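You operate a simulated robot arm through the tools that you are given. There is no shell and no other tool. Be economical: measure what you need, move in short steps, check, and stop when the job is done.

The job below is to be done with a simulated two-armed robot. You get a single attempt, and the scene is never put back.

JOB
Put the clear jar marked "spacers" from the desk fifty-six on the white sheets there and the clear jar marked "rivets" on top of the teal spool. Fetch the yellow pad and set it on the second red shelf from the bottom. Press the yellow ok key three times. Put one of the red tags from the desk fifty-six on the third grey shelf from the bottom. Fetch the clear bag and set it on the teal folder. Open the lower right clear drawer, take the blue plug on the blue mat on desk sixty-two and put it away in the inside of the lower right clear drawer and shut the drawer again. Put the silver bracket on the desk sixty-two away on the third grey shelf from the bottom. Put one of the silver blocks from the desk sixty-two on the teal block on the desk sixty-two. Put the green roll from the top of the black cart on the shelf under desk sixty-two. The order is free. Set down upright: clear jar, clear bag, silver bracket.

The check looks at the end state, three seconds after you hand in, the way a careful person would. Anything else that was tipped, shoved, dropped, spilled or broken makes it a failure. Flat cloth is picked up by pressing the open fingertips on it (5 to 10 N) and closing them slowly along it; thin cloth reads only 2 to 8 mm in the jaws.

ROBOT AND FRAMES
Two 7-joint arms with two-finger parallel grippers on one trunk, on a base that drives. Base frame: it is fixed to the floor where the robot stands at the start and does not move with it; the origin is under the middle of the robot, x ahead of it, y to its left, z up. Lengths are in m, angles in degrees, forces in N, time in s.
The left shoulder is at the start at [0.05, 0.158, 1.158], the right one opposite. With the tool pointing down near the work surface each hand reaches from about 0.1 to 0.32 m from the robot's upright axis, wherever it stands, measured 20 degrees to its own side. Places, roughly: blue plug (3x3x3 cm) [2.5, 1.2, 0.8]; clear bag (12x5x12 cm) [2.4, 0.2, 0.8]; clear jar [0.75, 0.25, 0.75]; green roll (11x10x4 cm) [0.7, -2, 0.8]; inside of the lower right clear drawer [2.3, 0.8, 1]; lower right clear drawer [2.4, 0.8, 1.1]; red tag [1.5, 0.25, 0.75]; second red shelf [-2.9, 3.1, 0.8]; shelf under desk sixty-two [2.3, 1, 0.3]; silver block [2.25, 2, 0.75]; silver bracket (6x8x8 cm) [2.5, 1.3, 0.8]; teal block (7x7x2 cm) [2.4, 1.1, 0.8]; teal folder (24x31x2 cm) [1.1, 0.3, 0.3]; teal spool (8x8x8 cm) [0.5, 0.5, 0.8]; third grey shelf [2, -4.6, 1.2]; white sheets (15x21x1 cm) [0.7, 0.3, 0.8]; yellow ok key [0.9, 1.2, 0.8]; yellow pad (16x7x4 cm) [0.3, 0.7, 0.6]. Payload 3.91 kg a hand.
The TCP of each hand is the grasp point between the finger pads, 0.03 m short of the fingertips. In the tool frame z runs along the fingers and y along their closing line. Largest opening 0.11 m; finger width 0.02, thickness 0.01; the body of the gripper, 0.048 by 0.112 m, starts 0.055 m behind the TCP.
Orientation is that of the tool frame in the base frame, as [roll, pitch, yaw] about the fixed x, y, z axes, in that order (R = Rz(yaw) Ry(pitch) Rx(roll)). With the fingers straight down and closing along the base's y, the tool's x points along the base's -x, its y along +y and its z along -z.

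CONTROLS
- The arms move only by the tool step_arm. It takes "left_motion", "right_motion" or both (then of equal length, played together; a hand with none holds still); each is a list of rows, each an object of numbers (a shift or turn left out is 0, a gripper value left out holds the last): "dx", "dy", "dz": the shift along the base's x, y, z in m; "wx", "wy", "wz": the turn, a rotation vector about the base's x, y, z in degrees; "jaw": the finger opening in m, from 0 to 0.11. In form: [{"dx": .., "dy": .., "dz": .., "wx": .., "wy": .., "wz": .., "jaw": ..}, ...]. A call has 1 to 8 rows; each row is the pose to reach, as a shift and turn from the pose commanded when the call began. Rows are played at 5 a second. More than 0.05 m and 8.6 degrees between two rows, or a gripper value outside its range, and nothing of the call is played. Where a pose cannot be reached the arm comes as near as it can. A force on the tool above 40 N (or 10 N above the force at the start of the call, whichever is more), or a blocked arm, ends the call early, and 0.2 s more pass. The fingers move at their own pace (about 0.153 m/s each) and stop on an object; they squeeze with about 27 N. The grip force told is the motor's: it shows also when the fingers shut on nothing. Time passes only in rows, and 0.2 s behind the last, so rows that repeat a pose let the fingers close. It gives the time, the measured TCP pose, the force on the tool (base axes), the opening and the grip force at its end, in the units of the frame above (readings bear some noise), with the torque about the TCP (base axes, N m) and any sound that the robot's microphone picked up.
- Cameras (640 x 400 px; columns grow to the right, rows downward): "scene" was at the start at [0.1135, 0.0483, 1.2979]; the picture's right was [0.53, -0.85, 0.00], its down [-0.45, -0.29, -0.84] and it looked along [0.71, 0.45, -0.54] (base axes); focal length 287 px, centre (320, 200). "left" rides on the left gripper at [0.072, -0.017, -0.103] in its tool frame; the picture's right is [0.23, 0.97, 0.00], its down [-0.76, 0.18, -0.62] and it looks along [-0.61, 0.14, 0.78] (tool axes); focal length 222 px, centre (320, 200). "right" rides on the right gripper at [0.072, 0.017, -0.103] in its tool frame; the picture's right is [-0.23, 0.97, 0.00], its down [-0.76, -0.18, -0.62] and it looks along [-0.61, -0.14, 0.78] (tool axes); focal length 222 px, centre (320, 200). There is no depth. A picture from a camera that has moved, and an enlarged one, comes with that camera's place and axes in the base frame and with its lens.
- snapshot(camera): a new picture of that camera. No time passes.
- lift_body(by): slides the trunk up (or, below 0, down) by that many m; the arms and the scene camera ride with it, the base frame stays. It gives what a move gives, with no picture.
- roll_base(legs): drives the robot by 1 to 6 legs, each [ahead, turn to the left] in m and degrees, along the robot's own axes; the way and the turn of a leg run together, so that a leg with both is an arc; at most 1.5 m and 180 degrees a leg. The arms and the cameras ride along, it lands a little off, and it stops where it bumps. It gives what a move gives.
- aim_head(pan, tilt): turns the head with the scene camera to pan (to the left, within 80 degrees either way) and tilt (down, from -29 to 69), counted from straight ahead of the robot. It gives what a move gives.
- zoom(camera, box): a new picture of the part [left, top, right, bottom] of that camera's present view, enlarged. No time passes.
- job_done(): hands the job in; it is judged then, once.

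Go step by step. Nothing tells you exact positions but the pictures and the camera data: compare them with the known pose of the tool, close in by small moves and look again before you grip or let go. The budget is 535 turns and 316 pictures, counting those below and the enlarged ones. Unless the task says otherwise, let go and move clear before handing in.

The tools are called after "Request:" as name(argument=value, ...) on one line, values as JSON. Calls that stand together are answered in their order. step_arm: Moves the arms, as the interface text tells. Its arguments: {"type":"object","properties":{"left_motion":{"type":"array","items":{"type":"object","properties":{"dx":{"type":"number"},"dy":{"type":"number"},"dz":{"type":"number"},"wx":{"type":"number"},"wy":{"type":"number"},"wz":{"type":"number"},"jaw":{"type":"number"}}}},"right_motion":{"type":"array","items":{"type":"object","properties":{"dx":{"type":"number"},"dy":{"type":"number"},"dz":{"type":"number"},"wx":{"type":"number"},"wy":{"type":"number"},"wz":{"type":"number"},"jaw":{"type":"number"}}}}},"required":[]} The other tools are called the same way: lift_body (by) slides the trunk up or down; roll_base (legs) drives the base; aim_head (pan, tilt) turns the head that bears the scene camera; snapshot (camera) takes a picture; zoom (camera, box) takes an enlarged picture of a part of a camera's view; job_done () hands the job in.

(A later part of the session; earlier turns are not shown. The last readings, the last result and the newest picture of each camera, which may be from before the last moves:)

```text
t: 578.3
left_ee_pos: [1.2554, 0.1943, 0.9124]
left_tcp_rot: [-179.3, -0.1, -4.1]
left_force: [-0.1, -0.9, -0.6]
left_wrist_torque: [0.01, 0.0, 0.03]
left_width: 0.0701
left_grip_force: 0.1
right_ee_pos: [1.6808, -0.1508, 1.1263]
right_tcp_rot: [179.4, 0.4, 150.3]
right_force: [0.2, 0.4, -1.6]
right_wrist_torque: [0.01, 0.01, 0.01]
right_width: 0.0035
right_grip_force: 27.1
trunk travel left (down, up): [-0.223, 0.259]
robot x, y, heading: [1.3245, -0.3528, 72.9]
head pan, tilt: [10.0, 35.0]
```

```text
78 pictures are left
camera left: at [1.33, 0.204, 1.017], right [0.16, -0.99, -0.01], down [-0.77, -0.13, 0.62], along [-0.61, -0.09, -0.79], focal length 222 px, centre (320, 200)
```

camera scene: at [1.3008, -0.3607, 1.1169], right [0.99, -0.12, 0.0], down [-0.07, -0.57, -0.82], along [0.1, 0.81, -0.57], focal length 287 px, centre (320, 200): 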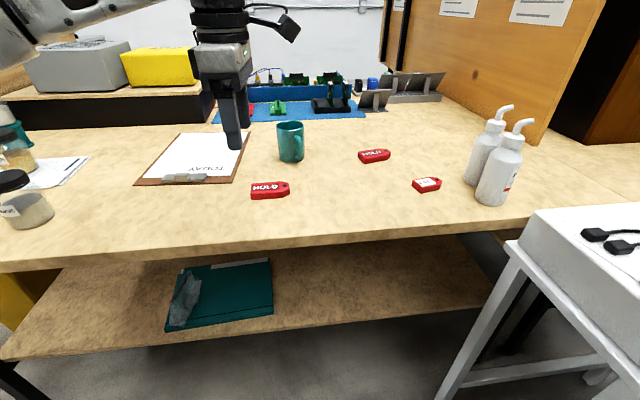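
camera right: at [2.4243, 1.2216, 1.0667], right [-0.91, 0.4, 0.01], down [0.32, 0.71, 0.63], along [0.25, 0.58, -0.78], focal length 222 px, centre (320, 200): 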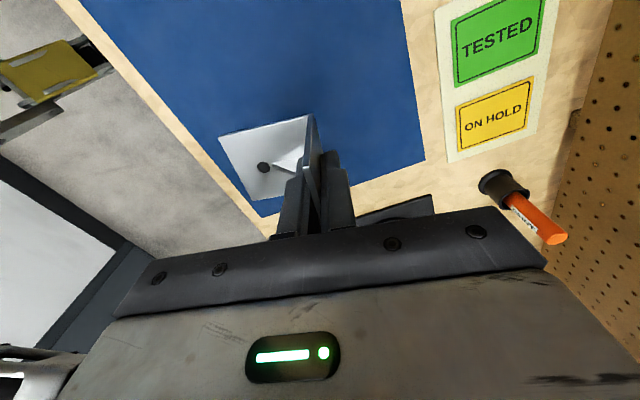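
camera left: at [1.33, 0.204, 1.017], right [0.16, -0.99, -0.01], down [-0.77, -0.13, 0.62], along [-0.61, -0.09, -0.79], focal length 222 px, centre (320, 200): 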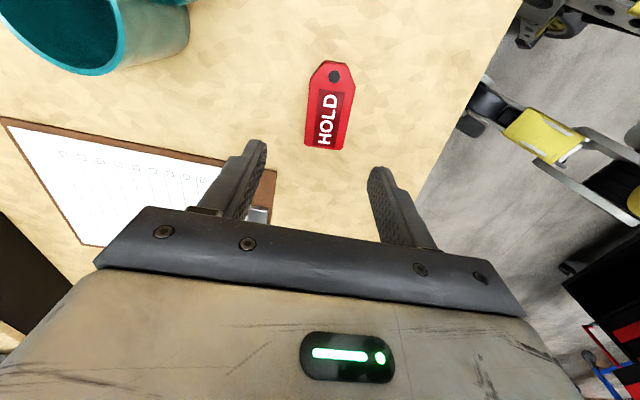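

Request:
step_arm(left_motion=[{"dx": -0.001, "dy": -0.008, "dz": -0.04, "jaw": 0.078}, {"dx": -0.001, "dy": -0.008, "dz": -0.08}, {"dx": -0.001, "dy": -0.008, "dz": -0.115}, {"dx": -0.001, "dy": -0.008, "dz": -0.127}, {"dx": -0.001, "dy": -0.008, "dz": -0.127, "jaw": 0.03}, {"dx": -0.001, "dy": -0.008, "dz": -0.127, "jaw": 0.02}, {"dx": -0.001, "dy": -0.008, "dz": -0.127, "jaw": 0.02}])

Request:
step_arm(left_motion=[{"dz": 0.04}, {"dz": 0.08}, {"dz": 0.12}, {"dz": 0.16}])

Request:
snapshot(camera="left")

```text
t: 579.5
left_ee_pos: [1.2531, 0.1812, 0.7905]
left_tcp_rot: [-179.5, -0.2, -4.1]
left_force: [-3.4, -8.9, 18.2]
left_wrist_torque: [-0.73, 0.33, 0.0]
left_width: 0.0453
left_grip_force: 27.1
right_ee_pos: [1.6805, -0.1529, 1.1262]
right_tcp_rot: [179.2, 0.2, 150.5]
right_force: [0.1, -0.2, -1.7]
right_wrist_torque: [0.02, 0.01, -0.01]
right_width: 0.0037
right_grip_force: 27.2
trunk travel left (down, up): [-0.223, 0.259]
robot x, y, heading: [1.3244, -0.3523, 72.8]
head pan, tilt: [10.0, 35.0]
stopped in row 6 (left hand): the force on the tool passed its limit at 44 N (the readings are from after the stop); the commanded pose is now the measured one
```

```text
t: 580.5
left_ee_pos: [1.2545, 0.183, 0.9479]
left_tcp_rot: [-179.6, -0.1, -4.1]
left_force: [-0.3, 0.4, 0.3]
left_wrist_torque: [-0.04, 0.0, 0.03]
left_width: 0.0451
left_grip_force: 27.5
right_ee_pos: [1.6806, -0.1509, 1.125]
right_tcp_rot: [179.4, 0.4, 150.4]
right_force: [-0.7, -0.4, -1.5]
right_wrist_torque: [0.05, 0.01, -0.01]
right_width: 0.0035
right_grip_force: 26.9
trunk travel left (down, up): [-0.223, 0.259]
robot x, y, heading: [1.3196, -0.3498, 72.5]
head pan, tilt: [10.0, 35.0]
```

```text
77 pictures are left
camera left: at [1.3287, 0.1935, 1.0518], right [0.16, -0.99, -0.01], down [-0.77, -0.13, 0.62], along [-0.61, -0.09, -0.78], focal length 222 px, centre (320, 200)
```

left: 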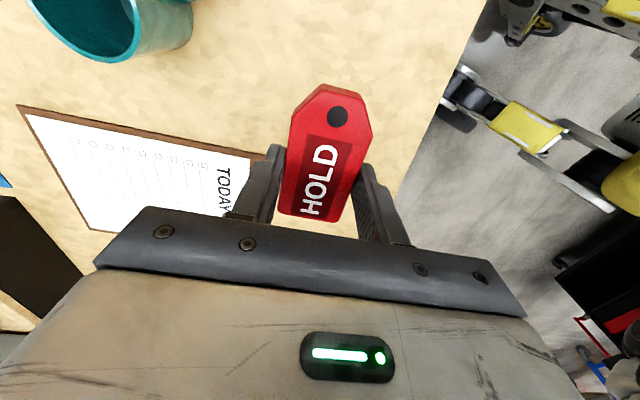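

Tag in hand. I back off, turn toward the grey rack and look for the way.

Request:
roll_base(legs=[[-0.5, 0], [0, -145]])

Request:
lift_body(by=0.1)

Request:
aim_head(pan=5, tilt=18)

Request:
snapshot(camera="scene")

```text
t: 589.5
left_ee_pos: [1.5224, -1.2438, 0.9467]
left_tcp_rot: [-179.6, -0.2, -151.1]
left_force: [0.5, 0.0, -0.4]
left_wrist_torque: [-0.01, 0.01, -0.02]
left_width: 0.0448
left_grip_force: 26.8
right_ee_pos: [0.981, -1.1961, 1.1239]
right_tcp_rot: [179.3, 0.2, 3.3]
right_force: [0.7, 0.9, -1.2]
right_wrist_torque: [-0.02, -0.01, 0.02]
right_width: 0.0037
right_grip_force: 26.5
trunk travel left (down, up): [-0.223, 0.259]
robot x, y, heading: [1.1734, -0.8299, -74.0]
head pan, tilt: [10.0, 35.0]
```

```text
t: 590.8
left_ee_pos: [1.5216, -1.2437, 1.0474]
left_tcp_rot: [-179.5, 0.0, -151.1]
left_force: [-0.6, 0.4, -0.5]
left_wrist_torque: [0.02, 0.01, -0.02]
left_width: 0.045
left_grip_force: 27.6
right_ee_pos: [0.9827, -1.1963, 1.2258]
right_tcp_rot: [179.4, 0.3, 3.4]
right_force: [0.2, 0.2, -0.7]
right_wrist_torque: [0.0, -0.03, 0.0]
right_width: 0.0037
right_grip_force: 26.6
trunk travel left (down, up): [-0.323, 0.159]
robot x, y, heading: [1.1745, -0.8307, -74.2]
head pan, tilt: [10.0, 35.0]
```

```text
t: 591.6
left_ee_pos: [1.5223, -1.2435, 1.0475]
left_tcp_rot: [-179.6, 0.0, -151.1]
left_force: [0.6, 0.4, -0.1]
left_wrist_torque: [-0.02, 0.01, 0.0]
left_width: 0.0448
left_grip_force: 27.2
right_ee_pos: [0.9825, -1.1947, 1.2258]
right_tcp_rot: [179.4, 0.3, 3.4]
right_force: [0.1, 1.1, -0.9]
right_wrist_torque: [-0.03, 0.0, -0.03]
right_width: 0.0036
right_grip_force: 26.9
trunk travel left (down, up): [-0.323, 0.159]
robot x, y, heading: [1.174, -0.8323, -74.3]
head pan, tilt: [5.0, 18.0]
```

```text
76 pictures are left
camera scene: at [1.2157, -0.9553, 1.2439], right [-0.93, -0.36, 0.0], down [-0.11, 0.29, -0.95], along [0.34, -0.89, -0.31], focal length 287 px, centre (320, 200)
```

scene: 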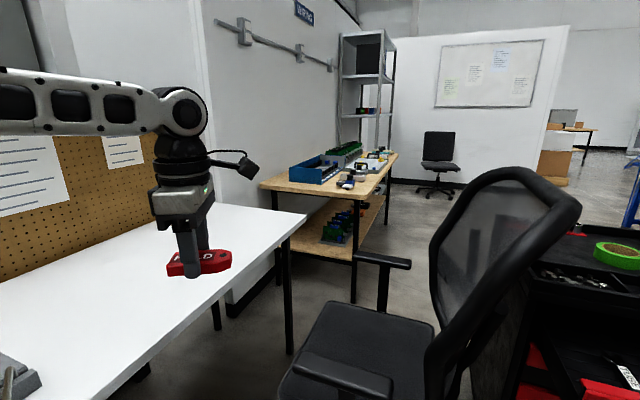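

A chair and the black cart block the direct way; I go around the cart's west side and look again.

Request:
roll_base(legs=[[0, -106], [1.27, 0], [0, 90], [1.2, 0], [0.9, 0]])

Request:
aim_head(pan=25, tilt=18)

Request:
snapshot(camera="scene")

```text
t: 616.3
left_ee_pos: [-0.0487, -3.4043, 1.0469]
left_tcp_rot: [-179.6, 0.0, -170.0]
left_force: [0.1, -1.1, -0.2]
left_wrist_torque: [-0.01, -0.03, -0.01]
left_width: 0.0449
left_grip_force: 26.9
right_ee_pos: [-0.5433, -3.1817, 1.2258]
right_tcp_rot: [179.4, 0.3, -15.6]
right_force: [-0.6, 0.1, -1.5]
right_wrist_torque: [0.01, 0.0, 0.01]
right_width: 0.0034
right_grip_force: 26.9
trunk travel left (down, up): [-0.323, 0.159]
robot x, y, heading: [-0.2399, -2.8992, -93.0]
head pan, tilt: [5.0, 18.0]
```

```text
t: 617.1
left_ee_pos: [-0.0471, -3.4042, 1.0468]
left_tcp_rot: [-179.7, -0.2, -170.1]
left_force: [-0.3, 0.2, -0.5]
left_wrist_torque: [0.0, 0.01, 0.02]
left_width: 0.0448
left_grip_force: 26.8
right_ee_pos: [-0.5422, -3.1825, 1.225]
right_tcp_rot: [179.4, 0.3, -15.7]
right_force: [0.4, 0.3, -1.5]
right_wrist_torque: [-0.03, 0.02, 0.01]
right_width: 0.0036
right_grip_force: 26.8
trunk travel left (down, up): [-0.323, 0.159]
robot x, y, heading: [-0.243, -2.8997, -93.2]
head pan, tilt: [25.0, 18.0]
```

```text
75 pictures are left
camera scene: at [-0.2121, -3.0254, 1.2439], right [-0.93, -0.37, 0.0], down [-0.11, 0.29, -0.95], along [0.35, -0.88, -0.31], focal length 287 px, centre (320, 200)
```

scene: 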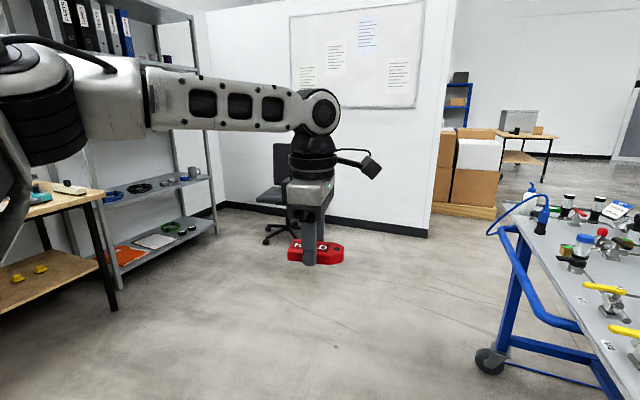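

Request:
aim_head(pan=55, tilt=12)

Request:
snapshot(camera="scene")

```text
t: 618.1
left_ee_pos: [-0.0483, -3.4043, 1.0469]
left_tcp_rot: [-179.6, -0.2, -170.0]
left_force: [-0.1, 0.2, 0.2]
left_wrist_torque: [-0.03, -0.01, -0.01]
left_width: 0.045
left_grip_force: 26.6
right_ee_pos: [-0.5416, -3.1819, 1.2251]
right_tcp_rot: [179.4, 0.4, -15.6]
right_force: [0.0, 0.2, -1.4]
right_wrist_torque: [0.01, -0.02, 0.02]
right_width: 0.0036
right_grip_force: 26.8
trunk travel left (down, up): [-0.323, 0.159]
robot x, y, heading: [-0.2422, -2.9011, -93.3]
head pan, tilt: [55.0, 12.0]
```

```text
74 pictures are left
camera scene: at [-0.1735, -2.9964, 1.2537], right [-0.62, -0.79, 0.0], down [-0.16, 0.13, -0.98], along [0.77, -0.6, -0.21], focal length 287 px, centre (320, 200)
```

scene: 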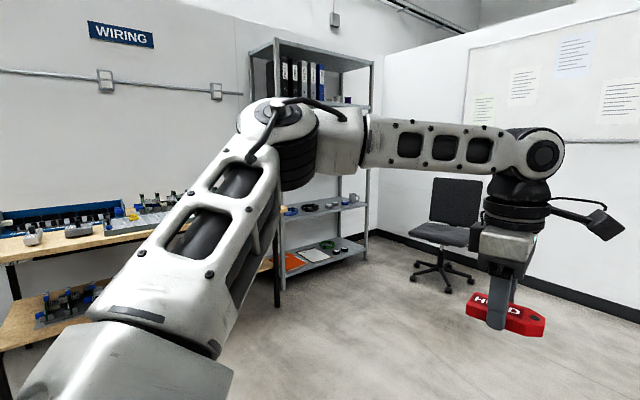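

Request:
roll_base(legs=[[0, 39], [1.0, 0], [0.9, 0], [0, 54]])

Request:
aim_head(pan=0, tilt=8)

Request:
snapshot(camera="scene")

```text
t: 631.9
left_ee_pos: [1.3556, -4.2668, 1.0473]
left_tcp_rot: [-179.6, 0.0, -78.5]
left_force: [-0.1, 0.1, 0.0]
left_wrist_torque: [0.0, -0.02, 0.0]
left_width: 0.0448
left_grip_force: 26.9
right_ee_pos: [1.148, -4.7665, 1.2258]
right_tcp_rot: [179.5, 0.3, 75.8]
right_force: [0.5, -1.0, -0.9]
right_wrist_torque: [0.0, -0.04, 0.01]
right_width: 0.0039
right_grip_force: 27.2
trunk travel left (down, up): [-0.323, 0.159]
robot x, y, heading: [0.8564, -4.4734, -1.5]
head pan, tilt: [55.0, 12.0]
```

```text
t: 633.2
left_ee_pos: [1.3574, -4.2656, 1.0466]
left_tcp_rot: [-179.6, -0.1, -78.6]
left_force: [0.0, -0.4, -0.4]
left_wrist_torque: [0.03, 0.01, 0.01]
left_width: 0.0447
left_grip_force: 26.9
right_ee_pos: [1.1485, -4.7657, 1.2254]
right_tcp_rot: [179.5, 0.2, 75.8]
right_force: [0.1, 0.1, -1.9]
right_wrist_torque: [-0.01, 0.0, 0.0]
right_width: 0.0034
right_grip_force: 26.6
trunk travel left (down, up): [-0.323, 0.159]
robot x, y, heading: [0.8608, -4.4764, -1.8]
head pan, tilt: [0.0, 8.0]
```

```text
73 pictures are left
camera scene: at [0.9877, -4.4777, 1.2602], right [-0.03, -1.0, 0.0], down [-0.14, 0.0, -0.99], along [0.99, -0.03, -0.14], focal length 287 px, centre (320, 200)
```

scene: 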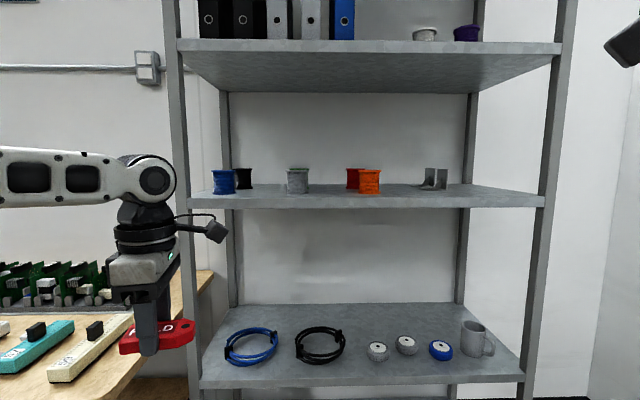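

The middle visible shelf (with spools and brackets, z≈1.16) is the third from the bottom. I raise the trunk to see its surface better.

Request:
lift_body(by=0.155)

Request:
aim_head(pan=-8, tilt=20)

Request:
snapshot(camera="scene")

```text
t: 635.0
left_ee_pos: [1.356, -4.2656, 1.2009]
left_tcp_rot: [-179.6, -0.1, -78.6]
left_force: [-0.1, 0.5, -0.7]
left_wrist_torque: [0.03, 0.0, -0.01]
left_width: 0.045
left_grip_force: 27.5
right_ee_pos: [1.1489, -4.7669, 1.3807]
right_tcp_rot: [179.5, 0.3, 75.8]
right_force: [-0.1, 0.1, -1.0]
right_wrist_torque: [0.0, -0.05, -0.01]
right_width: 0.0037
right_grip_force: 26.8
trunk travel left (down, up): [-0.478, 0.004]
robot x, y, heading: [0.8587, -4.4713, -1.7]
head pan, tilt: [0.0, 8.0]
```

```text
t: 635.7
left_ee_pos: [1.3563, -4.2661, 1.2026]
left_tcp_rot: [-179.6, -0.1, -78.6]
left_force: [1.0, 0.1, 0.2]
left_wrist_torque: [-0.01, -0.02, 0.02]
left_width: 0.045
left_grip_force: 27.6
right_ee_pos: [1.1473, -4.7667, 1.3793]
right_tcp_rot: [179.4, 0.3, 75.8]
right_force: [-0.8, 0.4, -1.2]
right_wrist_torque: [0.0, -0.05, 0.02]
right_width: 0.0037
right_grip_force: 26.9
trunk travel left (down, up): [-0.478, 0.004]
robot x, y, heading: [0.8567, -4.4735, -1.5]
head pan, tilt: [-8.0, 20.0]
```

```text
72 pictures are left
camera scene: at [0.9869, -4.4907, 1.3958], right [-0.17, -0.99, 0.0], down [-0.34, 0.06, -0.94], along [0.93, -0.16, -0.34], focal length 287 px, centre (320, 200)
```

scene: 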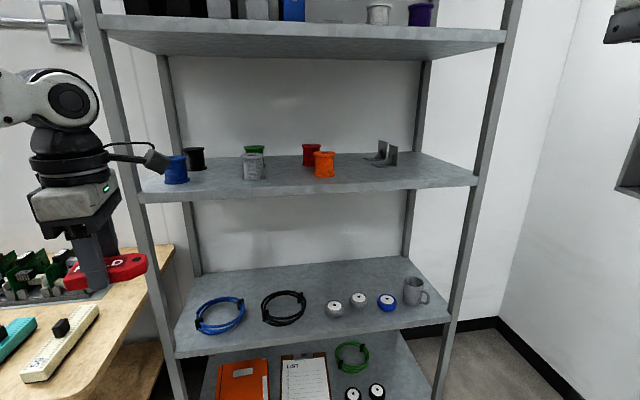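

Shelf 3: front x≈1.695, y −4.155…−5.07, top ≈1.17, clearance to ≈1.51. Free spots: between the grey and orange spools (y≈−4.54) for the tag, and the right front (y≈−4.93) for the bracket. I rotate the tag hand to normal and shift the base.

Request:
step_arm(left_motion=[{"wz": -8.5}, {"wz": -17}, {"wz": -25.5}, {"wz": -34}, {"wz": -42.5}, {"wz": -51}, {"wz": -59.5}, {"wz": -68}])

Request:
step_arm(left_motion=[{"wz": -8.5}, {"wz": -17}, {"wz": -25.5}, {"wz": -33}])

Request:
roll_base(legs=[[-0.1, 0], [0, -88], [0.26, 0], [0, 90]])

Request:
lift_body(by=-0.06)

Request:
aim_head(pan=-5, tilt=20)

Request:
snapshot(camera="scene")

```text
t: 637.5
left_ee_pos: [1.3572, -4.2661, 1.2026]
left_tcp_rot: [-179.6, -0.1, -146.8]
left_force: [0.1, -0.5, -0.3]
left_wrist_torque: [0.03, 0.02, 0.0]
left_width: 0.0449
left_grip_force: 27.3
right_ee_pos: [1.1481, -4.7668, 1.3812]
right_tcp_rot: [179.3, 0.3, 75.7]
right_force: [-0.5, 0.5, -1.9]
right_wrist_torque: [-0.01, -0.03, 0.01]
right_width: 0.0037
right_grip_force: 27.2
trunk travel left (down, up): [-0.478, 0.004]
robot x, y, heading: [0.8576, -4.4721, -1.6]
head pan, tilt: [-8.0, 20.0]
```

```text
t: 638.5
left_ee_pos: [1.3564, -4.2673, 1.2022]
left_tcp_rot: [-179.5, -0.1, -179.8]
left_force: [-0.1, 0.8, -0.8]
left_wrist_torque: [-0.02, 0.02, 0.0]
left_width: 0.0449
left_grip_force: 27.2
right_ee_pos: [1.1484, -4.7668, 1.3802]
right_tcp_rot: [179.4, 0.2, 75.8]
right_force: [-0.6, -0.3, -0.9]
right_wrist_torque: [-0.02, -0.02, 0.02]
right_width: 0.0034
right_grip_force: 27.1
trunk travel left (down, up): [-0.478, 0.004]
robot x, y, heading: [0.8561, -4.4749, -1.7]
head pan, tilt: [-8.0, 20.0]
```

```text
t: 648.7
left_ee_pos: [1.2473, -4.5078, 1.2023]
left_tcp_rot: [-179.6, 0.0, -177.7]
left_force: [0.2, 0.7, 0.3]
left_wrist_torque: [0.01, 0.02, -0.01]
left_width: 0.045
left_grip_force: 26.7
right_ee_pos: [1.055, -5.0155, 1.3805]
right_tcp_rot: [179.4, 0.4, 77.7]
right_force: [0.5, 0.1, -2.6]
right_wrist_torque: [-0.02, -0.05, -0.03]
right_width: 0.0036
right_grip_force: 26.8
trunk travel left (down, up): [-0.478, 0.004]
robot x, y, heading: [0.7604, -4.738, 0.2]
head pan, tilt: [-8.0, 20.0]
```

```text
t: 649.7
left_ee_pos: [1.2484, -4.5072, 1.1415]
left_tcp_rot: [-179.7, -0.2, -177.8]
left_force: [-0.8, 0.2, -0.8]
left_wrist_torque: [-0.02, -0.02, 0.01]
left_width: 0.0448
left_grip_force: 27.3
right_ee_pos: [1.0562, -5.0149, 1.3203]
right_tcp_rot: [179.4, 0.3, 77.8]
right_force: [-0.5, -0.2, -1.1]
right_wrist_torque: [0.01, -0.02, 0.0]
right_width: 0.0036
right_grip_force: 27.4
trunk travel left (down, up): [-0.418, 0.064]
robot x, y, heading: [0.7564, -4.7328, 0.0]
head pan, tilt: [-8.0, 20.0]
```

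```text
t: 650.3
left_ee_pos: [1.2486, -4.5069, 1.1426]
left_tcp_rot: [-179.6, -0.1, -177.7]
left_force: [-0.2, -0.3, 0.0]
left_wrist_torque: [-0.01, 0.0, -0.02]
left_width: 0.0449
left_grip_force: 27.2
right_ee_pos: [1.0562, -5.0154, 1.3198]
right_tcp_rot: [179.4, 0.3, 77.7]
right_force: [0.4, 0.3, -2.0]
right_wrist_torque: [0.05, -0.02, 0.0]
right_width: 0.0036
right_grip_force: 27.1
trunk travel left (down, up): [-0.418, 0.064]
robot x, y, heading: [0.7548, -4.7343, 0.2]
head pan, tilt: [-5.0, 20.0]
```

```text
71 pictures are left
camera scene: at [0.8863, -4.7394, 1.3357], right [-0.08, -1.0, 0.0], down [-0.34, 0.03, -0.94], along [0.94, -0.08, -0.34], focal length 287 px, centre (320, 200)
```

scene: 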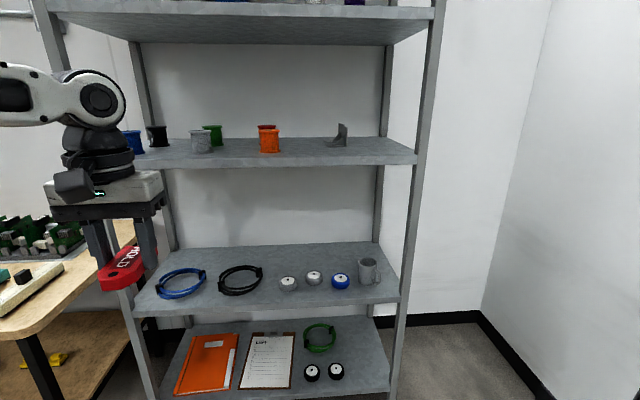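

I raise the tag hand to shelf height, align with the gap at y≈−4.545 and roll forward.

Request:
step_arm(left_motion=[{"dz": 0.04, "dy": -0.02}, {"dz": 0.08, "dy": -0.038}, {"dz": 0.11, "dy": -0.038}])

Request:
roll_base(legs=[[0.4, 0]])

Request:
aim_head(pan=10, tilt=15)

Request:
snapshot(camera="scene")

Request:
snapshot(camera="left")

```text
t: 651.1
left_ee_pos: [1.2332, -4.5273, 1.2356]
left_tcp_rot: [-179.8, -0.2, -177.6]
left_force: [-0.3, -0.7, -0.5]
left_wrist_torque: [-0.02, -0.01, 0.04]
left_width: 0.045
left_grip_force: 27.5
left hand out of reach, approached as far as the arm can: row 2, 3
right_ee_pos: [1.0562, -5.0149, 1.3206]
right_tcp_rot: [179.5, 0.3, 77.7]
right_force: [0.2, 0.5, -2.2]
right_wrist_torque: [-0.05, 0.02, -0.01]
right_width: 0.0038
right_grip_force: 27.1
trunk travel left (down, up): [-0.418, 0.064]
robot x, y, heading: [0.7569, -4.7326, 0.2]
head pan, tilt: [-5.0, 20.0]
```

```text
t: 653.6
left_ee_pos: [1.6283, -4.5263, 1.2361]
left_tcp_rot: [-179.6, -0.2, -177.8]
left_force: [0.0, -0.2, -0.7]
left_wrist_torque: [-0.04, 0.02, 0.04]
left_width: 0.045
left_grip_force: 27.4
right_ee_pos: [1.4509, -5.015, 1.32]
right_tcp_rot: [179.4, 0.3, 77.4]
right_force: [0.1, 0.0, -1.4]
right_wrist_torque: [0.0, -0.01, 0.03]
right_width: 0.0035
right_grip_force: 27.0
trunk travel left (down, up): [-0.418, 0.064]
robot x, y, heading: [1.1494, -4.7319, 0.0]
head pan, tilt: [-5.0, 20.0]
```

```text
t: 654.4
left_ee_pos: [1.6271, -4.5273, 1.2367]
left_tcp_rot: [-179.6, -0.1, -177.9]
left_force: [0.4, 0.5, -1.1]
left_wrist_torque: [0.0, 0.0, 0.0]
left_width: 0.0449
left_grip_force: 26.4
right_ee_pos: [1.4497, -5.0148, 1.319]
right_tcp_rot: [179.4, 0.3, 77.6]
right_force: [-0.1, 0.2, -1.8]
right_wrist_torque: [-0.02, 0.0, 0.03]
right_width: 0.0037
right_grip_force: 26.9
trunk travel left (down, up): [-0.418, 0.064]
robot x, y, heading: [1.1492, -4.7279, 0.1]
head pan, tilt: [10.0, 15.0]
```

```text
70 pictures are left
camera scene: at [1.2799, -4.7142, 1.3438], right [0.17, -0.98, 0.0], down [-0.26, -0.05, -0.97], along [0.95, 0.17, -0.26], focal length 287 px, centre (320, 200)
```

scene: 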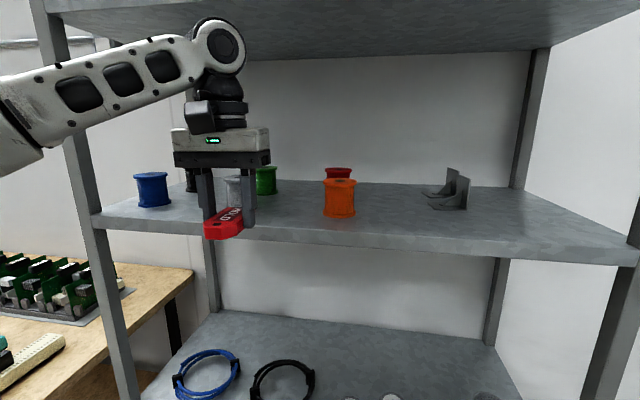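

```text
69 pictures are left
camera left: at [1.558, -4.5467, 1.3406], right [-0.26, 0.96, -0.01], down [0.76, 0.21, 0.62], along [0.6, 0.16, -0.78], focal length 222 px, centre (320, 200)
```

left: 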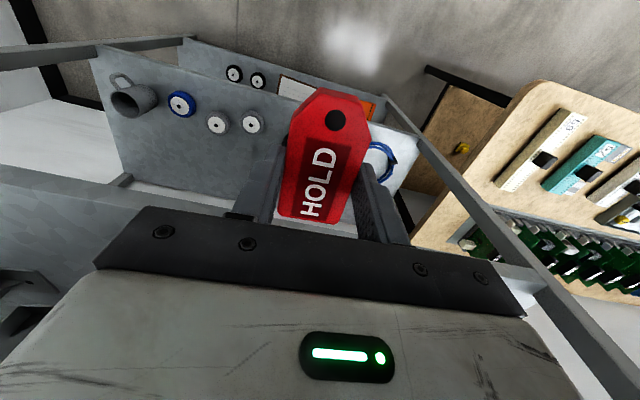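

Request:
roll_base(legs=[[0, -2.5], [0.13, 0]])

Request:
zoom(camera="scene", box=[100, 20, 420, 260])

Request:
snapshot(camera="left")

```text
t: 656.1
left_ee_pos: [1.769, -4.5553, 1.2362]
left_tcp_rot: [-179.6, -0.2, 179.6]
left_force: [1.6, -0.7, -0.9]
left_wrist_torque: [0.01, 0.0, 0.02]
left_width: 0.0448
left_grip_force: 26.9
right_ee_pos: [1.5709, -5.0336, 1.32]
right_tcp_rot: [179.5, 0.3, 75.0]
right_force: [0.0, -0.5, -1.9]
right_wrist_torque: [-0.01, 0.0, 0.0]
right_width: 0.0034
right_grip_force: 26.3
trunk travel left (down, up): [-0.418, 0.064]
robot x, y, heading: [1.2791, -4.7357, -2.7]
head pan, tilt: [10.0, 15.0]
```

```text
1.67 times, centred on (260, 140) of scene
camera zoom: at [1.4134, -4.7257, 1.3437], right [0.13, -0.99, 0.0], down [-0.26, -0.03, -0.97], along [0.96, 0.13, -0.26], focal length 479 px, centre (420, 300)
```

zoom: 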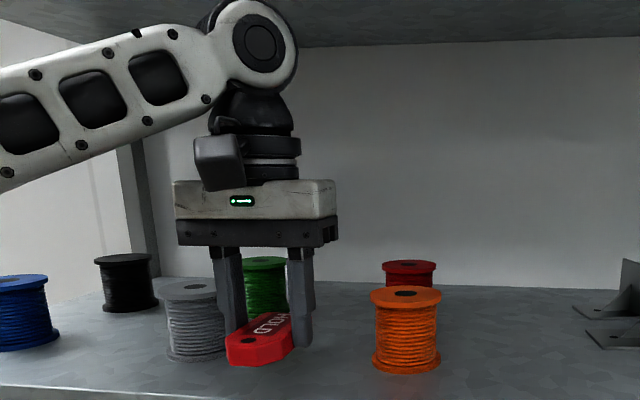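

```text
67 pictures are left
camera left: at [1.6987, -4.5708, 1.3403], right [-0.22, 0.98, -0.01], down [0.76, 0.18, 0.62], along [0.61, 0.13, -0.78], focal length 222 px, centre (320, 200)
```

left: 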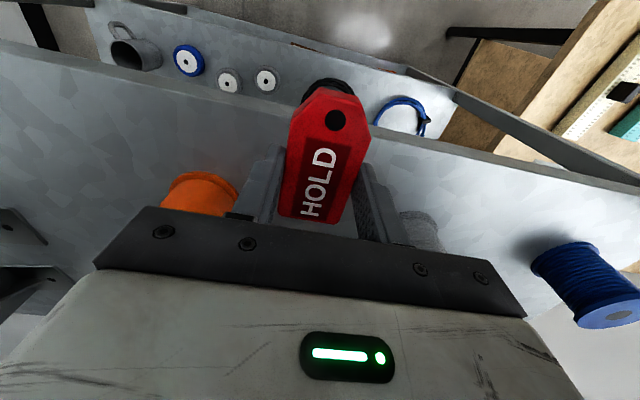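

The shelf's front edge is actually near x≈1.755, so I go 5 cm deeper, then lower the tag.

Request:
roll_base(legs=[[0.05, 0]])

Request:
step_arm(left_motion=[{"dz": -0.01}, {"dz": -0.018}, {"dz": -0.024}])

Request:
zoom(camera="scene", box=[100, 20, 420, 260])

```text
t: 657.0
left_ee_pos: [1.8185, -4.5561, 1.2356]
left_tcp_rot: [-179.7, -0.2, 179.6]
left_force: [1.3, 0.8, 0.9]
left_wrist_torque: [0.0, 0.03, 0.0]
left_width: 0.0447
left_grip_force: 27.0
right_ee_pos: [1.6194, -5.0346, 1.3214]
right_tcp_rot: [179.5, 0.3, 75.0]
right_force: [1.3, -0.7, -1.7]
right_wrist_torque: [0.0, 0.01, 0.02]
right_width: 0.0035
right_grip_force: 27.3
trunk travel left (down, up): [-0.418, 0.064]
robot x, y, heading: [1.332, -4.7424, -2.5]
head pan, tilt: [10.0, 15.0]
```

```text
t: 657.8
left_ee_pos: [1.8184, -4.5567, 1.2127]
left_tcp_rot: [-179.6, -0.1, 179.6]
left_force: [0.1, -0.5, -0.9]
left_wrist_torque: [-0.02, 0.0, -0.03]
left_width: 0.045
left_grip_force: 26.4
right_ee_pos: [1.6178, -5.0354, 1.3195]
right_tcp_rot: [179.4, 0.2, 75.0]
right_force: [-0.8, 0.3, -1.1]
right_wrist_torque: [0.01, -0.01, 0.04]
right_width: 0.0036
right_grip_force: 26.3
trunk travel left (down, up): [-0.418, 0.064]
robot x, y, heading: [1.3326, -4.7412, -2.4]
head pan, tilt: [10.0, 15.0]
```

```text
1.67 times, centred on (260, 140) of scene
camera zoom: at [1.4625, -4.7278, 1.3438], right [0.13, -0.99, 0.0], down [-0.26, -0.03, -0.97], along [0.96, 0.13, -0.26], focal length 479 px, centre (420, 300)
```

zoom: 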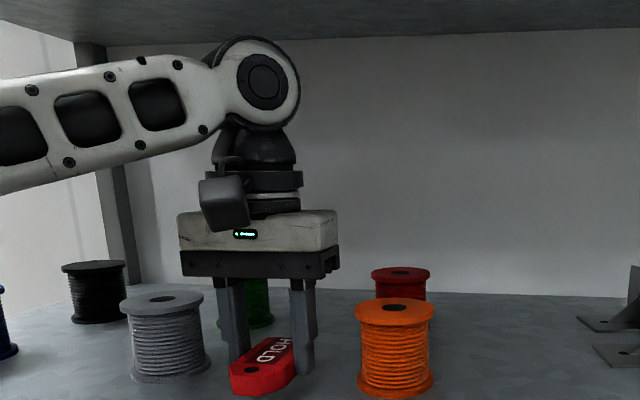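

Request:
step_arm(left_motion=[{"dz": -0.004}, {"dz": -0.008}])

```text
t: 658.4
left_ee_pos: [1.8184, -4.5565, 1.2046]
left_tcp_rot: [-179.7, -0.1, 179.5]
left_force: [0.1, -0.4, -0.7]
left_wrist_torque: [-0.01, -0.03, 0.02]
left_width: 0.0452
left_grip_force: 27.3
right_ee_pos: [1.6191, -5.034, 1.3207]
right_tcp_rot: [179.5, 0.2, 75.0]
right_force: [0.5, 0.6, -1.8]
right_wrist_torque: [-0.02, -0.04, -0.01]
right_width: 0.0033
right_grip_force: 27.3
trunk travel left (down, up): [-0.418, 0.064]
robot x, y, heading: [1.3337, -4.74, -2.5]
head pan, tilt: [10.0, 15.0]
```

Request:
step_arm(left_motion=[{"dz": -0.004}, {"dz": -0.008}, {"dz": -0.012}])

```text
t: 659.2
left_ee_pos: [1.8182, -4.5552, 1.1929]
left_tcp_rot: [-179.6, -0.1, 179.5]
left_force: [0.5, -0.4, -0.8]
left_wrist_torque: [-0.02, -0.02, 0.01]
left_width: 0.0449
left_grip_force: 27.5
right_ee_pos: [1.6188, -5.0351, 1.3206]
right_tcp_rot: [179.3, 0.2, 74.9]
right_force: [-0.5, -0.5, -1.3]
right_wrist_torque: [0.01, -0.06, 0.02]
right_width: 0.0038
right_grip_force: 26.9
trunk travel left (down, up): [-0.418, 0.064]
robot x, y, heading: [1.3314, -4.7413, -2.5]
head pan, tilt: [10.0, 15.0]
```

Request:
step_arm(left_motion=[{"dz": -0.004}, {"dz": -0.008}])

Request:
zoom(camera="scene", box=[160, 140, 360, 270])

```text
t: 659.8
left_ee_pos: [1.8179, -4.556, 1.1906]
left_tcp_rot: [-179.5, 0.4, 179.6]
left_force: [4.9, 4.6, 27.0]
left_wrist_torque: [0.63, 0.52, -0.12]
left_width: 0.045
left_grip_force: 26.8
right_ee_pos: [1.6164, -5.0351, 1.3203]
right_tcp_rot: [179.2, 0.2, 75.0]
right_force: [-1.2, 1.3, -1.1]
right_wrist_torque: [-0.03, -0.02, 0.03]
right_width: 0.0037
right_grip_force: 27.2
trunk travel left (down, up): [-0.418, 0.064]
robot x, y, heading: [1.3328, -4.7365, -2.4]
head pan, tilt: [10.0, 15.0]
```

```text
3.08 times, centred on (260, 205) of scene
camera zoom: at [1.4609, -4.7281, 1.3446], right [0.13, -0.99, 0.0], down [-0.26, -0.03, -0.97], along [0.96, 0.13, -0.26], focal length 884 px, centre (505, 185)
```

zoom: 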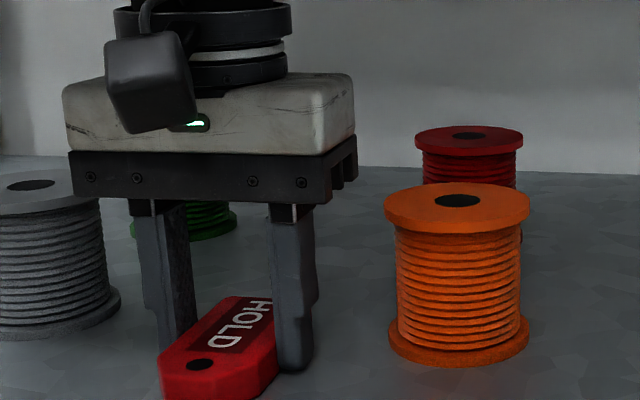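

Contact. I open gently, rise and back out.

Request:
step_arm(left_motion=[{"dz": 0.004}, {"dz": 0.004, "jaw": 0.065}, {"dz": 0.004, "jaw": 0.065}, {"dz": 0.03}, {"dz": 0.055}])

Request:
roll_base(legs=[[-0.3, 0]])

Request:
snapshot(camera="scene")

```text
t: 661.0
left_ee_pos: [1.82, -4.5559, 1.2371]
left_tcp_rot: [-179.7, -0.3, 179.7]
left_force: [0.6, -0.4, 0.4]
left_wrist_torque: [-0.01, 0.03, -0.04]
left_width: 0.065
left_grip_force: 0.0
right_ee_pos: [1.6195, -5.0362, 1.3199]
right_tcp_rot: [179.4, 0.3, 75.0]
right_force: [0.1, 0.2, -0.8]
right_wrist_torque: [0.02, -0.01, -0.02]
right_width: 0.0038
right_grip_force: 27.2
trunk travel left (down, up): [-0.418, 0.064]
robot x, y, heading: [1.3326, -4.7396, -2.3]
head pan, tilt: [10.0, 15.0]
```

```text
t: 663.1
left_ee_pos: [1.5163, -4.5464, 1.2389]
left_tcp_rot: [-179.6, -0.1, 179.0]
left_force: [-0.4, 0.0, 0.8]
left_wrist_torque: [0.01, -0.06, -0.03]
left_width: 0.0652
left_grip_force: 0.0
right_ee_pos: [1.3129, -5.0227, 1.3192]
right_tcp_rot: [179.5, 0.2, 74.3]
right_force: [-1.3, 0.3, -1.8]
right_wrist_torque: [0.03, -0.06, -0.01]
right_width: 0.0035
right_grip_force: 27.4
trunk travel left (down, up): [-0.418, 0.064]
robot x, y, heading: [1.0333, -4.7249, -3.4]
head pan, tilt: [10.0, 15.0]
```

```text
64 pictures are left
camera scene: at [1.1595, -4.7145, 1.3439], right [0.12, -0.99, 0.0], down [-0.26, -0.03, -0.97], along [0.96, 0.12, -0.26], focal length 287 px, centre (320, 200)
```

scene: 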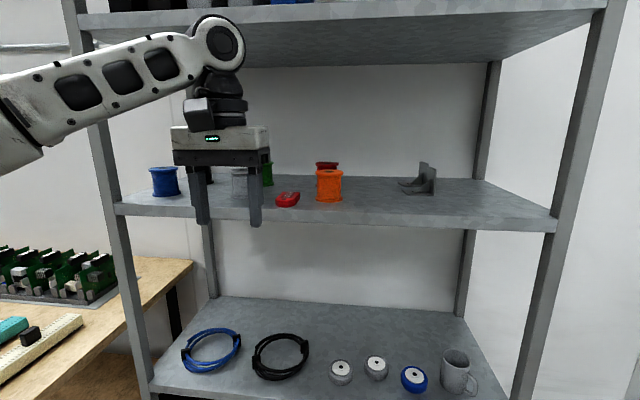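

The tag is on the shelf. For the bracket I choose the free spot at y≈−4.79 between the orange spool and the existing bracket; I bring the right hand there.

Request:
step_arm(right_motion=[{"dx": 0.03, "dy": 0.03, "wz": 4}, {"dx": 0.06, "dy": 0.06, "wz": 8}, {"dx": 0.09, "dy": 0.09, "wz": 12}, {"dx": 0.12, "dy": 0.12, "wz": 12}, {"dx": 0.15, "dy": 0.15, "wz": 12, "dz": -0.02}, {"dx": 0.18, "dy": 0.175, "wz": 12, "dz": -0.05}, {"dx": 0.215, "dy": 0.19, "wz": 12, "dz": -0.07}])

Request:
roll_base(legs=[[0, 3.4], [0.2, 0]])

Request:
aim_head(pan=-8, tilt=15)

Request:
snapshot(camera="scene")

Request:
snapshot(camera="right")

```text
t: 664.7
left_ee_pos: [1.518, -4.5466, 1.2378]
left_tcp_rot: [-179.5, -0.1, 178.9]
left_force: [0.1, -0.2, -0.1]
left_wrist_torque: [0.02, 0.01, -0.02]
left_width: 0.0651
left_grip_force: 0.2
right_ee_pos: [1.5269, -4.8319, 1.2515]
right_tcp_rot: [179.5, 0.3, 86.3]
right_force: [0.6, 0.0, -0.7]
right_wrist_torque: [0.02, -0.01, 0.02]
right_width: 0.0035
right_grip_force: 27.4
trunk travel left (down, up): [-0.418, 0.064]
robot x, y, heading: [1.0288, -4.7245, -3.3]
head pan, tilt: [10.0, 15.0]
```

```text
t: 666.7
left_ee_pos: [1.7063, -4.5185, 1.239]
left_tcp_rot: [-179.7, -0.1, -177.9]
left_force: [0.2, -0.3, -0.5]
left_wrist_torque: [0.04, 0.04, 0.01]
left_width: 0.0649
left_grip_force: 0.1
right_ee_pos: [1.7305, -4.8037, 1.2522]
right_tcp_rot: [179.4, 0.3, 89.7]
right_force: [0.6, -0.2, -2.0]
right_wrist_torque: [0.01, -0.03, 0.05]
right_width: 0.0038
right_grip_force: 27.0
trunk travel left (down, up): [-0.418, 0.064]
robot x, y, heading: [1.2291, -4.7245, 0.1]
head pan, tilt: [10.0, 15.0]
```

```text
t: 667.5
left_ee_pos: [1.7056, -4.5184, 1.2386]
left_tcp_rot: [-179.6, -0.1, -177.7]
left_force: [-0.4, 0.5, 0.0]
left_wrist_torque: [0.02, 0.02, 0.01]
left_width: 0.0648
left_grip_force: 0.0
right_ee_pos: [1.7289, -4.8034, 1.2504]
right_tcp_rot: [179.4, 0.3, 89.5]
right_force: [-0.2, 0.2, -2.2]
right_wrist_torque: [0.02, -0.02, 0.02]
right_width: 0.0039
right_grip_force: 27.3
trunk travel left (down, up): [-0.418, 0.064]
robot x, y, heading: [1.2271, -4.7222, 0.2]
head pan, tilt: [-8.0, 15.0]
```

```text
63 pictures are left
camera scene: at [1.3586, -4.7354, 1.3438], right [-0.14, -0.99, 0.0], down [-0.26, 0.04, -0.97], along [0.96, -0.13, -0.26], focal length 287 px, centre (320, 200)
```

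scene: 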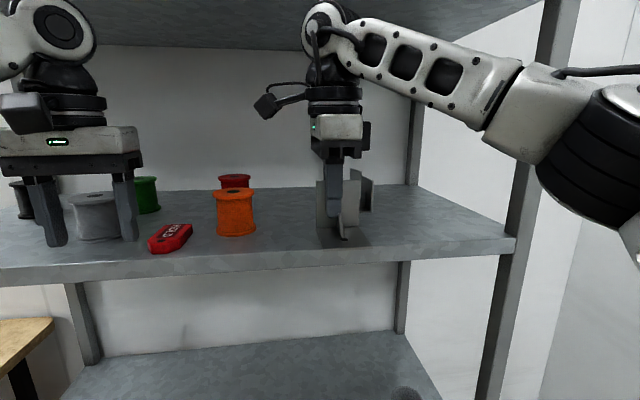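

```text
62 pictures are left
camera right: at [1.7452, -4.7296, 1.3547], right [0.97, -0.23, 0.01], down [-0.19, -0.76, 0.62], along [-0.14, -0.61, -0.78], focal length 222 px, centre (320, 200)
```

right: 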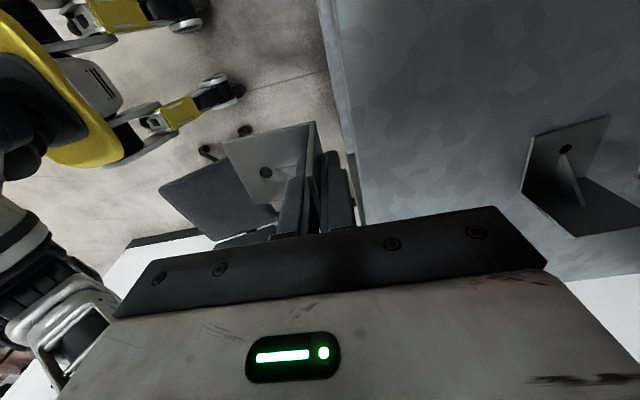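

The left hand would hit a spool, so I retract it first, then roll 0.14 m forward and lower the bracket.

Request:
step_arm(left_motion=[{"dx": -0.04}, {"dx": -0.08}, {"dx": -0.12}, {"dx": -0.16}, {"dx": -0.2}])

Request:
roll_base(legs=[[0.14, 0]])

Request:
step_arm(right_motion=[{"dz": -0.01}, {"dz": -0.02}, {"dz": -0.03}])

Request:
snapshot(camera="scene")

```text
t: 668.7
left_ee_pos: [1.5033, -4.5166, 1.2406]
left_tcp_rot: [-179.7, -0.1, -177.8]
left_force: [-1.0, -0.2, 0.1]
left_wrist_torque: [0.01, -0.02, -0.02]
left_width: 0.0649
left_grip_force: 0.0
right_ee_pos: [1.7281, -4.8028, 1.2517]
right_tcp_rot: [179.3, 0.2, 89.6]
right_force: [-0.4, 0.4, -1.2]
right_wrist_torque: [0.02, -0.06, -0.02]
right_width: 0.0037
right_grip_force: 26.6
trunk travel left (down, up): [-0.418, 0.064]
robot x, y, heading: [1.2309, -4.7228, 0.3]
head pan, tilt: [-8.0, 15.0]
```

```text
t: 670.0
left_ee_pos: [1.6451, -4.5168, 1.2396]
left_tcp_rot: [-179.6, -0.1, -177.8]
left_force: [0.7, 0.7, -0.5]
left_wrist_torque: [0.03, -0.01, 0.02]
left_width: 0.0649
left_grip_force: 0.0
right_ee_pos: [1.8682, -4.8033, 1.252]
right_tcp_rot: [179.3, 0.2, 89.7]
right_force: [0.3, -0.1, -0.9]
right_wrist_torque: [0.02, -0.01, -0.03]
right_width: 0.004
right_grip_force: 27.0
trunk travel left (down, up): [-0.418, 0.064]
robot x, y, heading: [1.3631, -4.723, -0.0]
head pan, tilt: [-8.0, 15.0]
```

```text
t: 670.8
left_ee_pos: [1.6427, -4.5165, 1.2399]
left_tcp_rot: [-179.6, -0.1, -177.8]
left_force: [-0.7, -1.0, -0.9]
left_wrist_torque: [0.01, -0.01, -0.01]
left_width: 0.0652
left_grip_force: 0.1
right_ee_pos: [1.8677, -4.8035, 1.2232]
right_tcp_rot: [179.4, 0.2, 89.5]
right_force: [-0.6, -0.1, -0.9]
right_wrist_torque: [-0.02, -0.03, 0.0]
right_width: 0.0034
right_grip_force: 27.1
trunk travel left (down, up): [-0.418, 0.064]
robot x, y, heading: [1.3656, -4.7269, 0.3]
head pan, tilt: [-8.0, 15.0]
```

```text
61 pictures are left
camera scene: at [1.4968, -4.7351, 1.3438], right [-0.14, -0.99, 0.0], down [-0.26, 0.04, -0.97], along [0.96, -0.13, -0.26], focal length 287 px, centre (320, 200)
```

scene: 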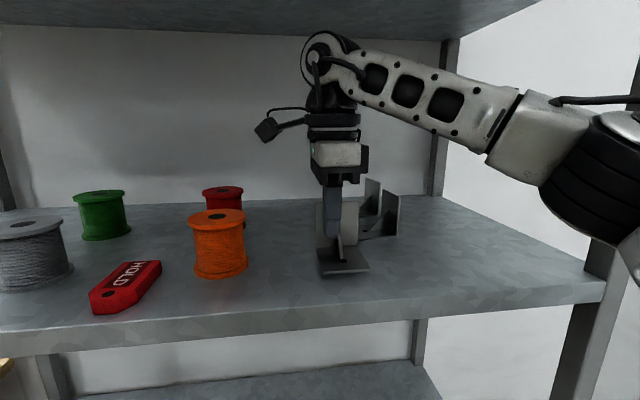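

Request:
step_arm(right_motion=[{"dz": -0.004}, {"dz": -0.008}, {"dz": -0.011}])

Request:
zoom(camera="scene", box=[260, 130, 440, 300])

```text
t: 671.6
left_ee_pos: [1.6416, -4.5159, 1.2397]
left_tcp_rot: [-179.6, -0.1, -177.7]
left_force: [0.0, 0.2, -0.1]
left_wrist_torque: [0.04, 0.01, 0.02]
left_width: 0.0653
left_grip_force: 0.0
right_ee_pos: [1.8666, -4.8024, 1.2105]
right_tcp_rot: [179.5, 0.3, 89.7]
right_force: [0.4, 0.3, -1.0]
right_wrist_torque: [0.01, 0.01, 0.01]
right_width: 0.0035
right_grip_force: 27.6
trunk travel left (down, up): [-0.418, 0.064]
robot x, y, heading: [1.3649, -4.7242, 0.2]
head pan, tilt: [-8.0, 15.0]
```

```text
2.35 times, centred on (350, 215) of scene
camera zoom: at [1.4966, -4.735, 1.3438], right [-0.14, -0.99, 0.0], down [-0.26, 0.04, -0.97], along [0.96, -0.13, -0.26], focal length 676 px, centre (249, 165)
```

zoom: 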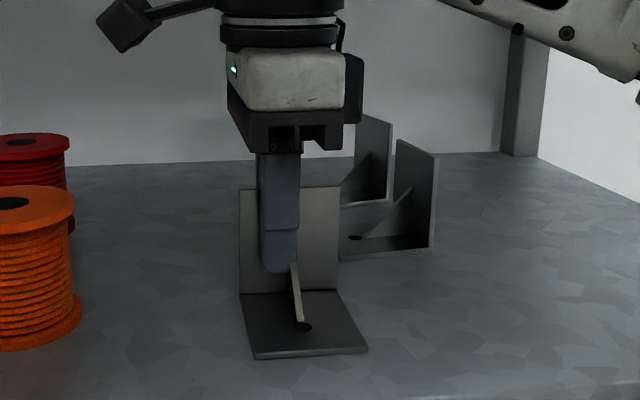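

Request:
step_arm(right_motion=[{"dz": -0.003}, {"dz": -0.006}, {"dz": -0.008}])

```text
t: 672.4
left_ee_pos: [1.6411, -4.5165, 1.2403]
left_tcp_rot: [-179.6, 0.0, -177.7]
left_force: [0.7, 0.0, 0.8]
left_wrist_torque: [0.01, -0.01, -0.04]
left_width: 0.0651
left_grip_force: 0.1
right_ee_pos: [1.8668, -4.8016, 1.2117]
right_tcp_rot: [178.7, -0.2, 89.5]
right_force: [0.6, 0.6, 13.9]
right_wrist_torque: [-0.48, 0.96, -0.01]
right_width: 0.004
right_grip_force: 27.1
trunk travel left (down, up): [-0.418, 0.064]
robot x, y, heading: [1.3684, -4.7255, 0.2]
head pan, tilt: [-8.0, 15.0]
stopped in row 3 (right hand): the force on the tool passed its limit at 44 N (the readings are from after the stop); the commanded pose is now the measured one
```

Contact. I open, rise a little (limited headroom) and slide off sideways toward the free gap, then back out.

Request:
step_arm(right_motion=[{"dz": 0.0}, {"jaw": 0.02}, {"jaw": 0.03}, {"dz": 0.02}, {"dz": 0.04}, {"dz": 0.045, "dy": 0.02}, {"dz": 0.045, "dy": 0.04}, {"dz": 0.045, "dy": 0.06}])

Request:
roll_base(legs=[[-0.35, 0]])

Request:
snapshot(camera="scene")

```text
t: 674.2
left_ee_pos: [1.6433, -4.516, 1.2392]
left_tcp_rot: [-179.5, -0.2, -177.7]
left_force: [-0.4, -0.1, 0.2]
left_wrist_torque: [-0.02, -0.03, 0.01]
left_width: 0.0649
left_grip_force: 0.0
right_ee_pos: [1.868, -4.7407, 1.252]
right_tcp_rot: [178.9, -0.2, 89.5]
right_force: [-0.1, 0.9, -0.5]
right_wrist_torque: [-0.01, -0.03, 0.0]
right_width: 0.03
right_grip_force: 0.0
trunk travel left (down, up): [-0.418, 0.064]
robot x, y, heading: [1.3691, -4.7213, 0.1]
head pan, tilt: [-8.0, 15.0]
```

```text
t: 676.5
left_ee_pos: [1.291, -4.518, 1.2404]
left_tcp_rot: [-179.5, -0.1, -177.6]
left_force: [0.3, -0.5, -0.7]
left_wrist_torque: [0.0, -0.02, -0.02]
left_width: 0.0652
left_grip_force: 0.2
right_ee_pos: [1.5179, -4.7427, 1.2527]
right_tcp_rot: [178.8, -0.1, 89.6]
right_force: [-0.4, 0.6, -0.3]
right_wrist_torque: [0.01, 0.03, 0.03]
right_width: 0.0298
right_grip_force: 0.1
trunk travel left (down, up): [-0.418, 0.064]
robot x, y, heading: [1.0169, -4.727, 0.3]
head pan, tilt: [-8.0, 15.0]
```

```text
59 pictures are left
camera scene: at [1.1455, -4.7363, 1.3439], right [-0.13, -0.99, 0.0], down [-0.26, 0.03, -0.97], along [0.96, -0.13, -0.26], focal length 287 px, centre (320, 200)
```

scene: 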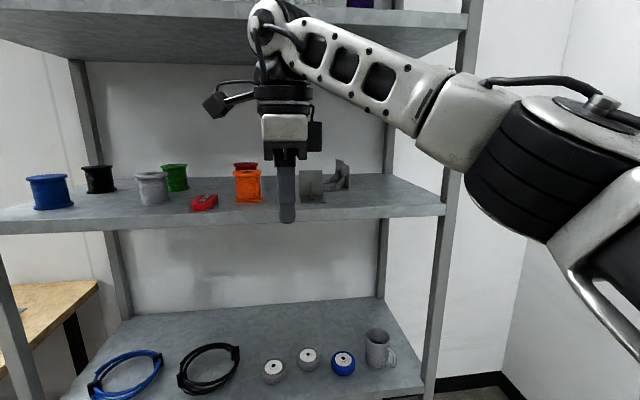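

The bracket stands upright on the shelf. Last item: the green roll on the black cart. I drive back to the cart's west side.

Request:
roll_base(legs=[[-0.15, 0], [0, 127], [1.0, 0], [0.9, 0], [0, -37], [1.1, 0]])

Request:
lift_body(by=-0.1)

Request:
aim_head(pan=-50, tilt=25)

Request:
snapshot(camera="scene")

```text
t: 699.2
left_ee_pos: [-0.4621, -1.7874, 1.2393]
left_tcp_rot: [-179.6, -0.1, -86.8]
left_force: [-0.4, 0.1, -0.5]
left_wrist_torque: [-0.01, 0.0, 0.01]
left_width: 0.0649
left_grip_force: 0.1
right_ee_pos: [-0.2414, -1.5591, 1.2527]
right_tcp_rot: [178.8, -0.1, -179.6]
right_force: [-0.3, -1.1, 0.3]
right_wrist_torque: [0.02, -0.01, 0.05]
right_width: 0.0299
right_grip_force: 0.1
trunk travel left (down, up): [-0.418, 0.064]
robot x, y, heading: [-0.2518, -2.0611, 90.8]
head pan, tilt: [-8.0, 15.0]
```

```text
t: 700.5
left_ee_pos: [-0.4615, -1.7885, 1.1397]
left_tcp_rot: [-179.6, -0.1, -86.8]
left_force: [-0.2, 0.0, 0.1]
left_wrist_torque: [0.0, 0.01, 0.02]
left_width: 0.0647
left_grip_force: 0.1
right_ee_pos: [-0.2405, -1.5596, 1.1533]
right_tcp_rot: [178.8, -0.2, -179.7]
right_force: [0.6, 0.6, -0.3]
right_wrist_torque: [-0.02, 0.0, -0.02]
right_width: 0.0302
right_grip_force: 0.0
trunk travel left (down, up): [-0.318, 0.164]
robot x, y, heading: [-0.25, -2.0635, 91.1]
head pan, tilt: [-8.0, 15.0]
```

```text
t: 701.6
left_ee_pos: [-0.4622, -1.7885, 1.1413]
left_tcp_rot: [-179.6, -0.2, -86.7]
left_force: [-0.5, 0.4, 0.2]
left_wrist_torque: [0.0, 0.03, 0.02]
left_width: 0.0653
left_grip_force: 0.0
right_ee_pos: [-0.2398, -1.5592, 1.152]
right_tcp_rot: [178.8, 0.0, -179.6]
right_force: [0.5, 0.2, 0.3]
right_wrist_torque: [0.0, -0.02, 0.0]
right_width: 0.0301
right_grip_force: 0.1
trunk travel left (down, up): [-0.318, 0.164]
robot x, y, heading: [-0.249, -2.0638, 91.1]
head pan, tilt: [-50.0, 25.0]
```

```text
58 pictures are left
camera scene: at [-0.1844, -1.9606, 1.2276], right [0.66, -0.75, 0.0], down [-0.32, -0.28, -0.91], along [0.68, 0.6, -0.42], focal length 287 px, centre (320, 200)
```

scene: 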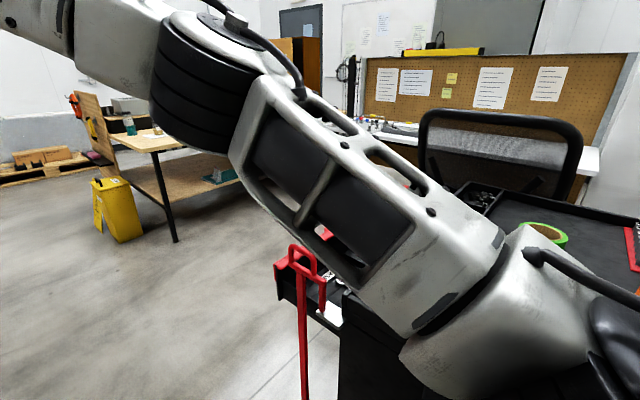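

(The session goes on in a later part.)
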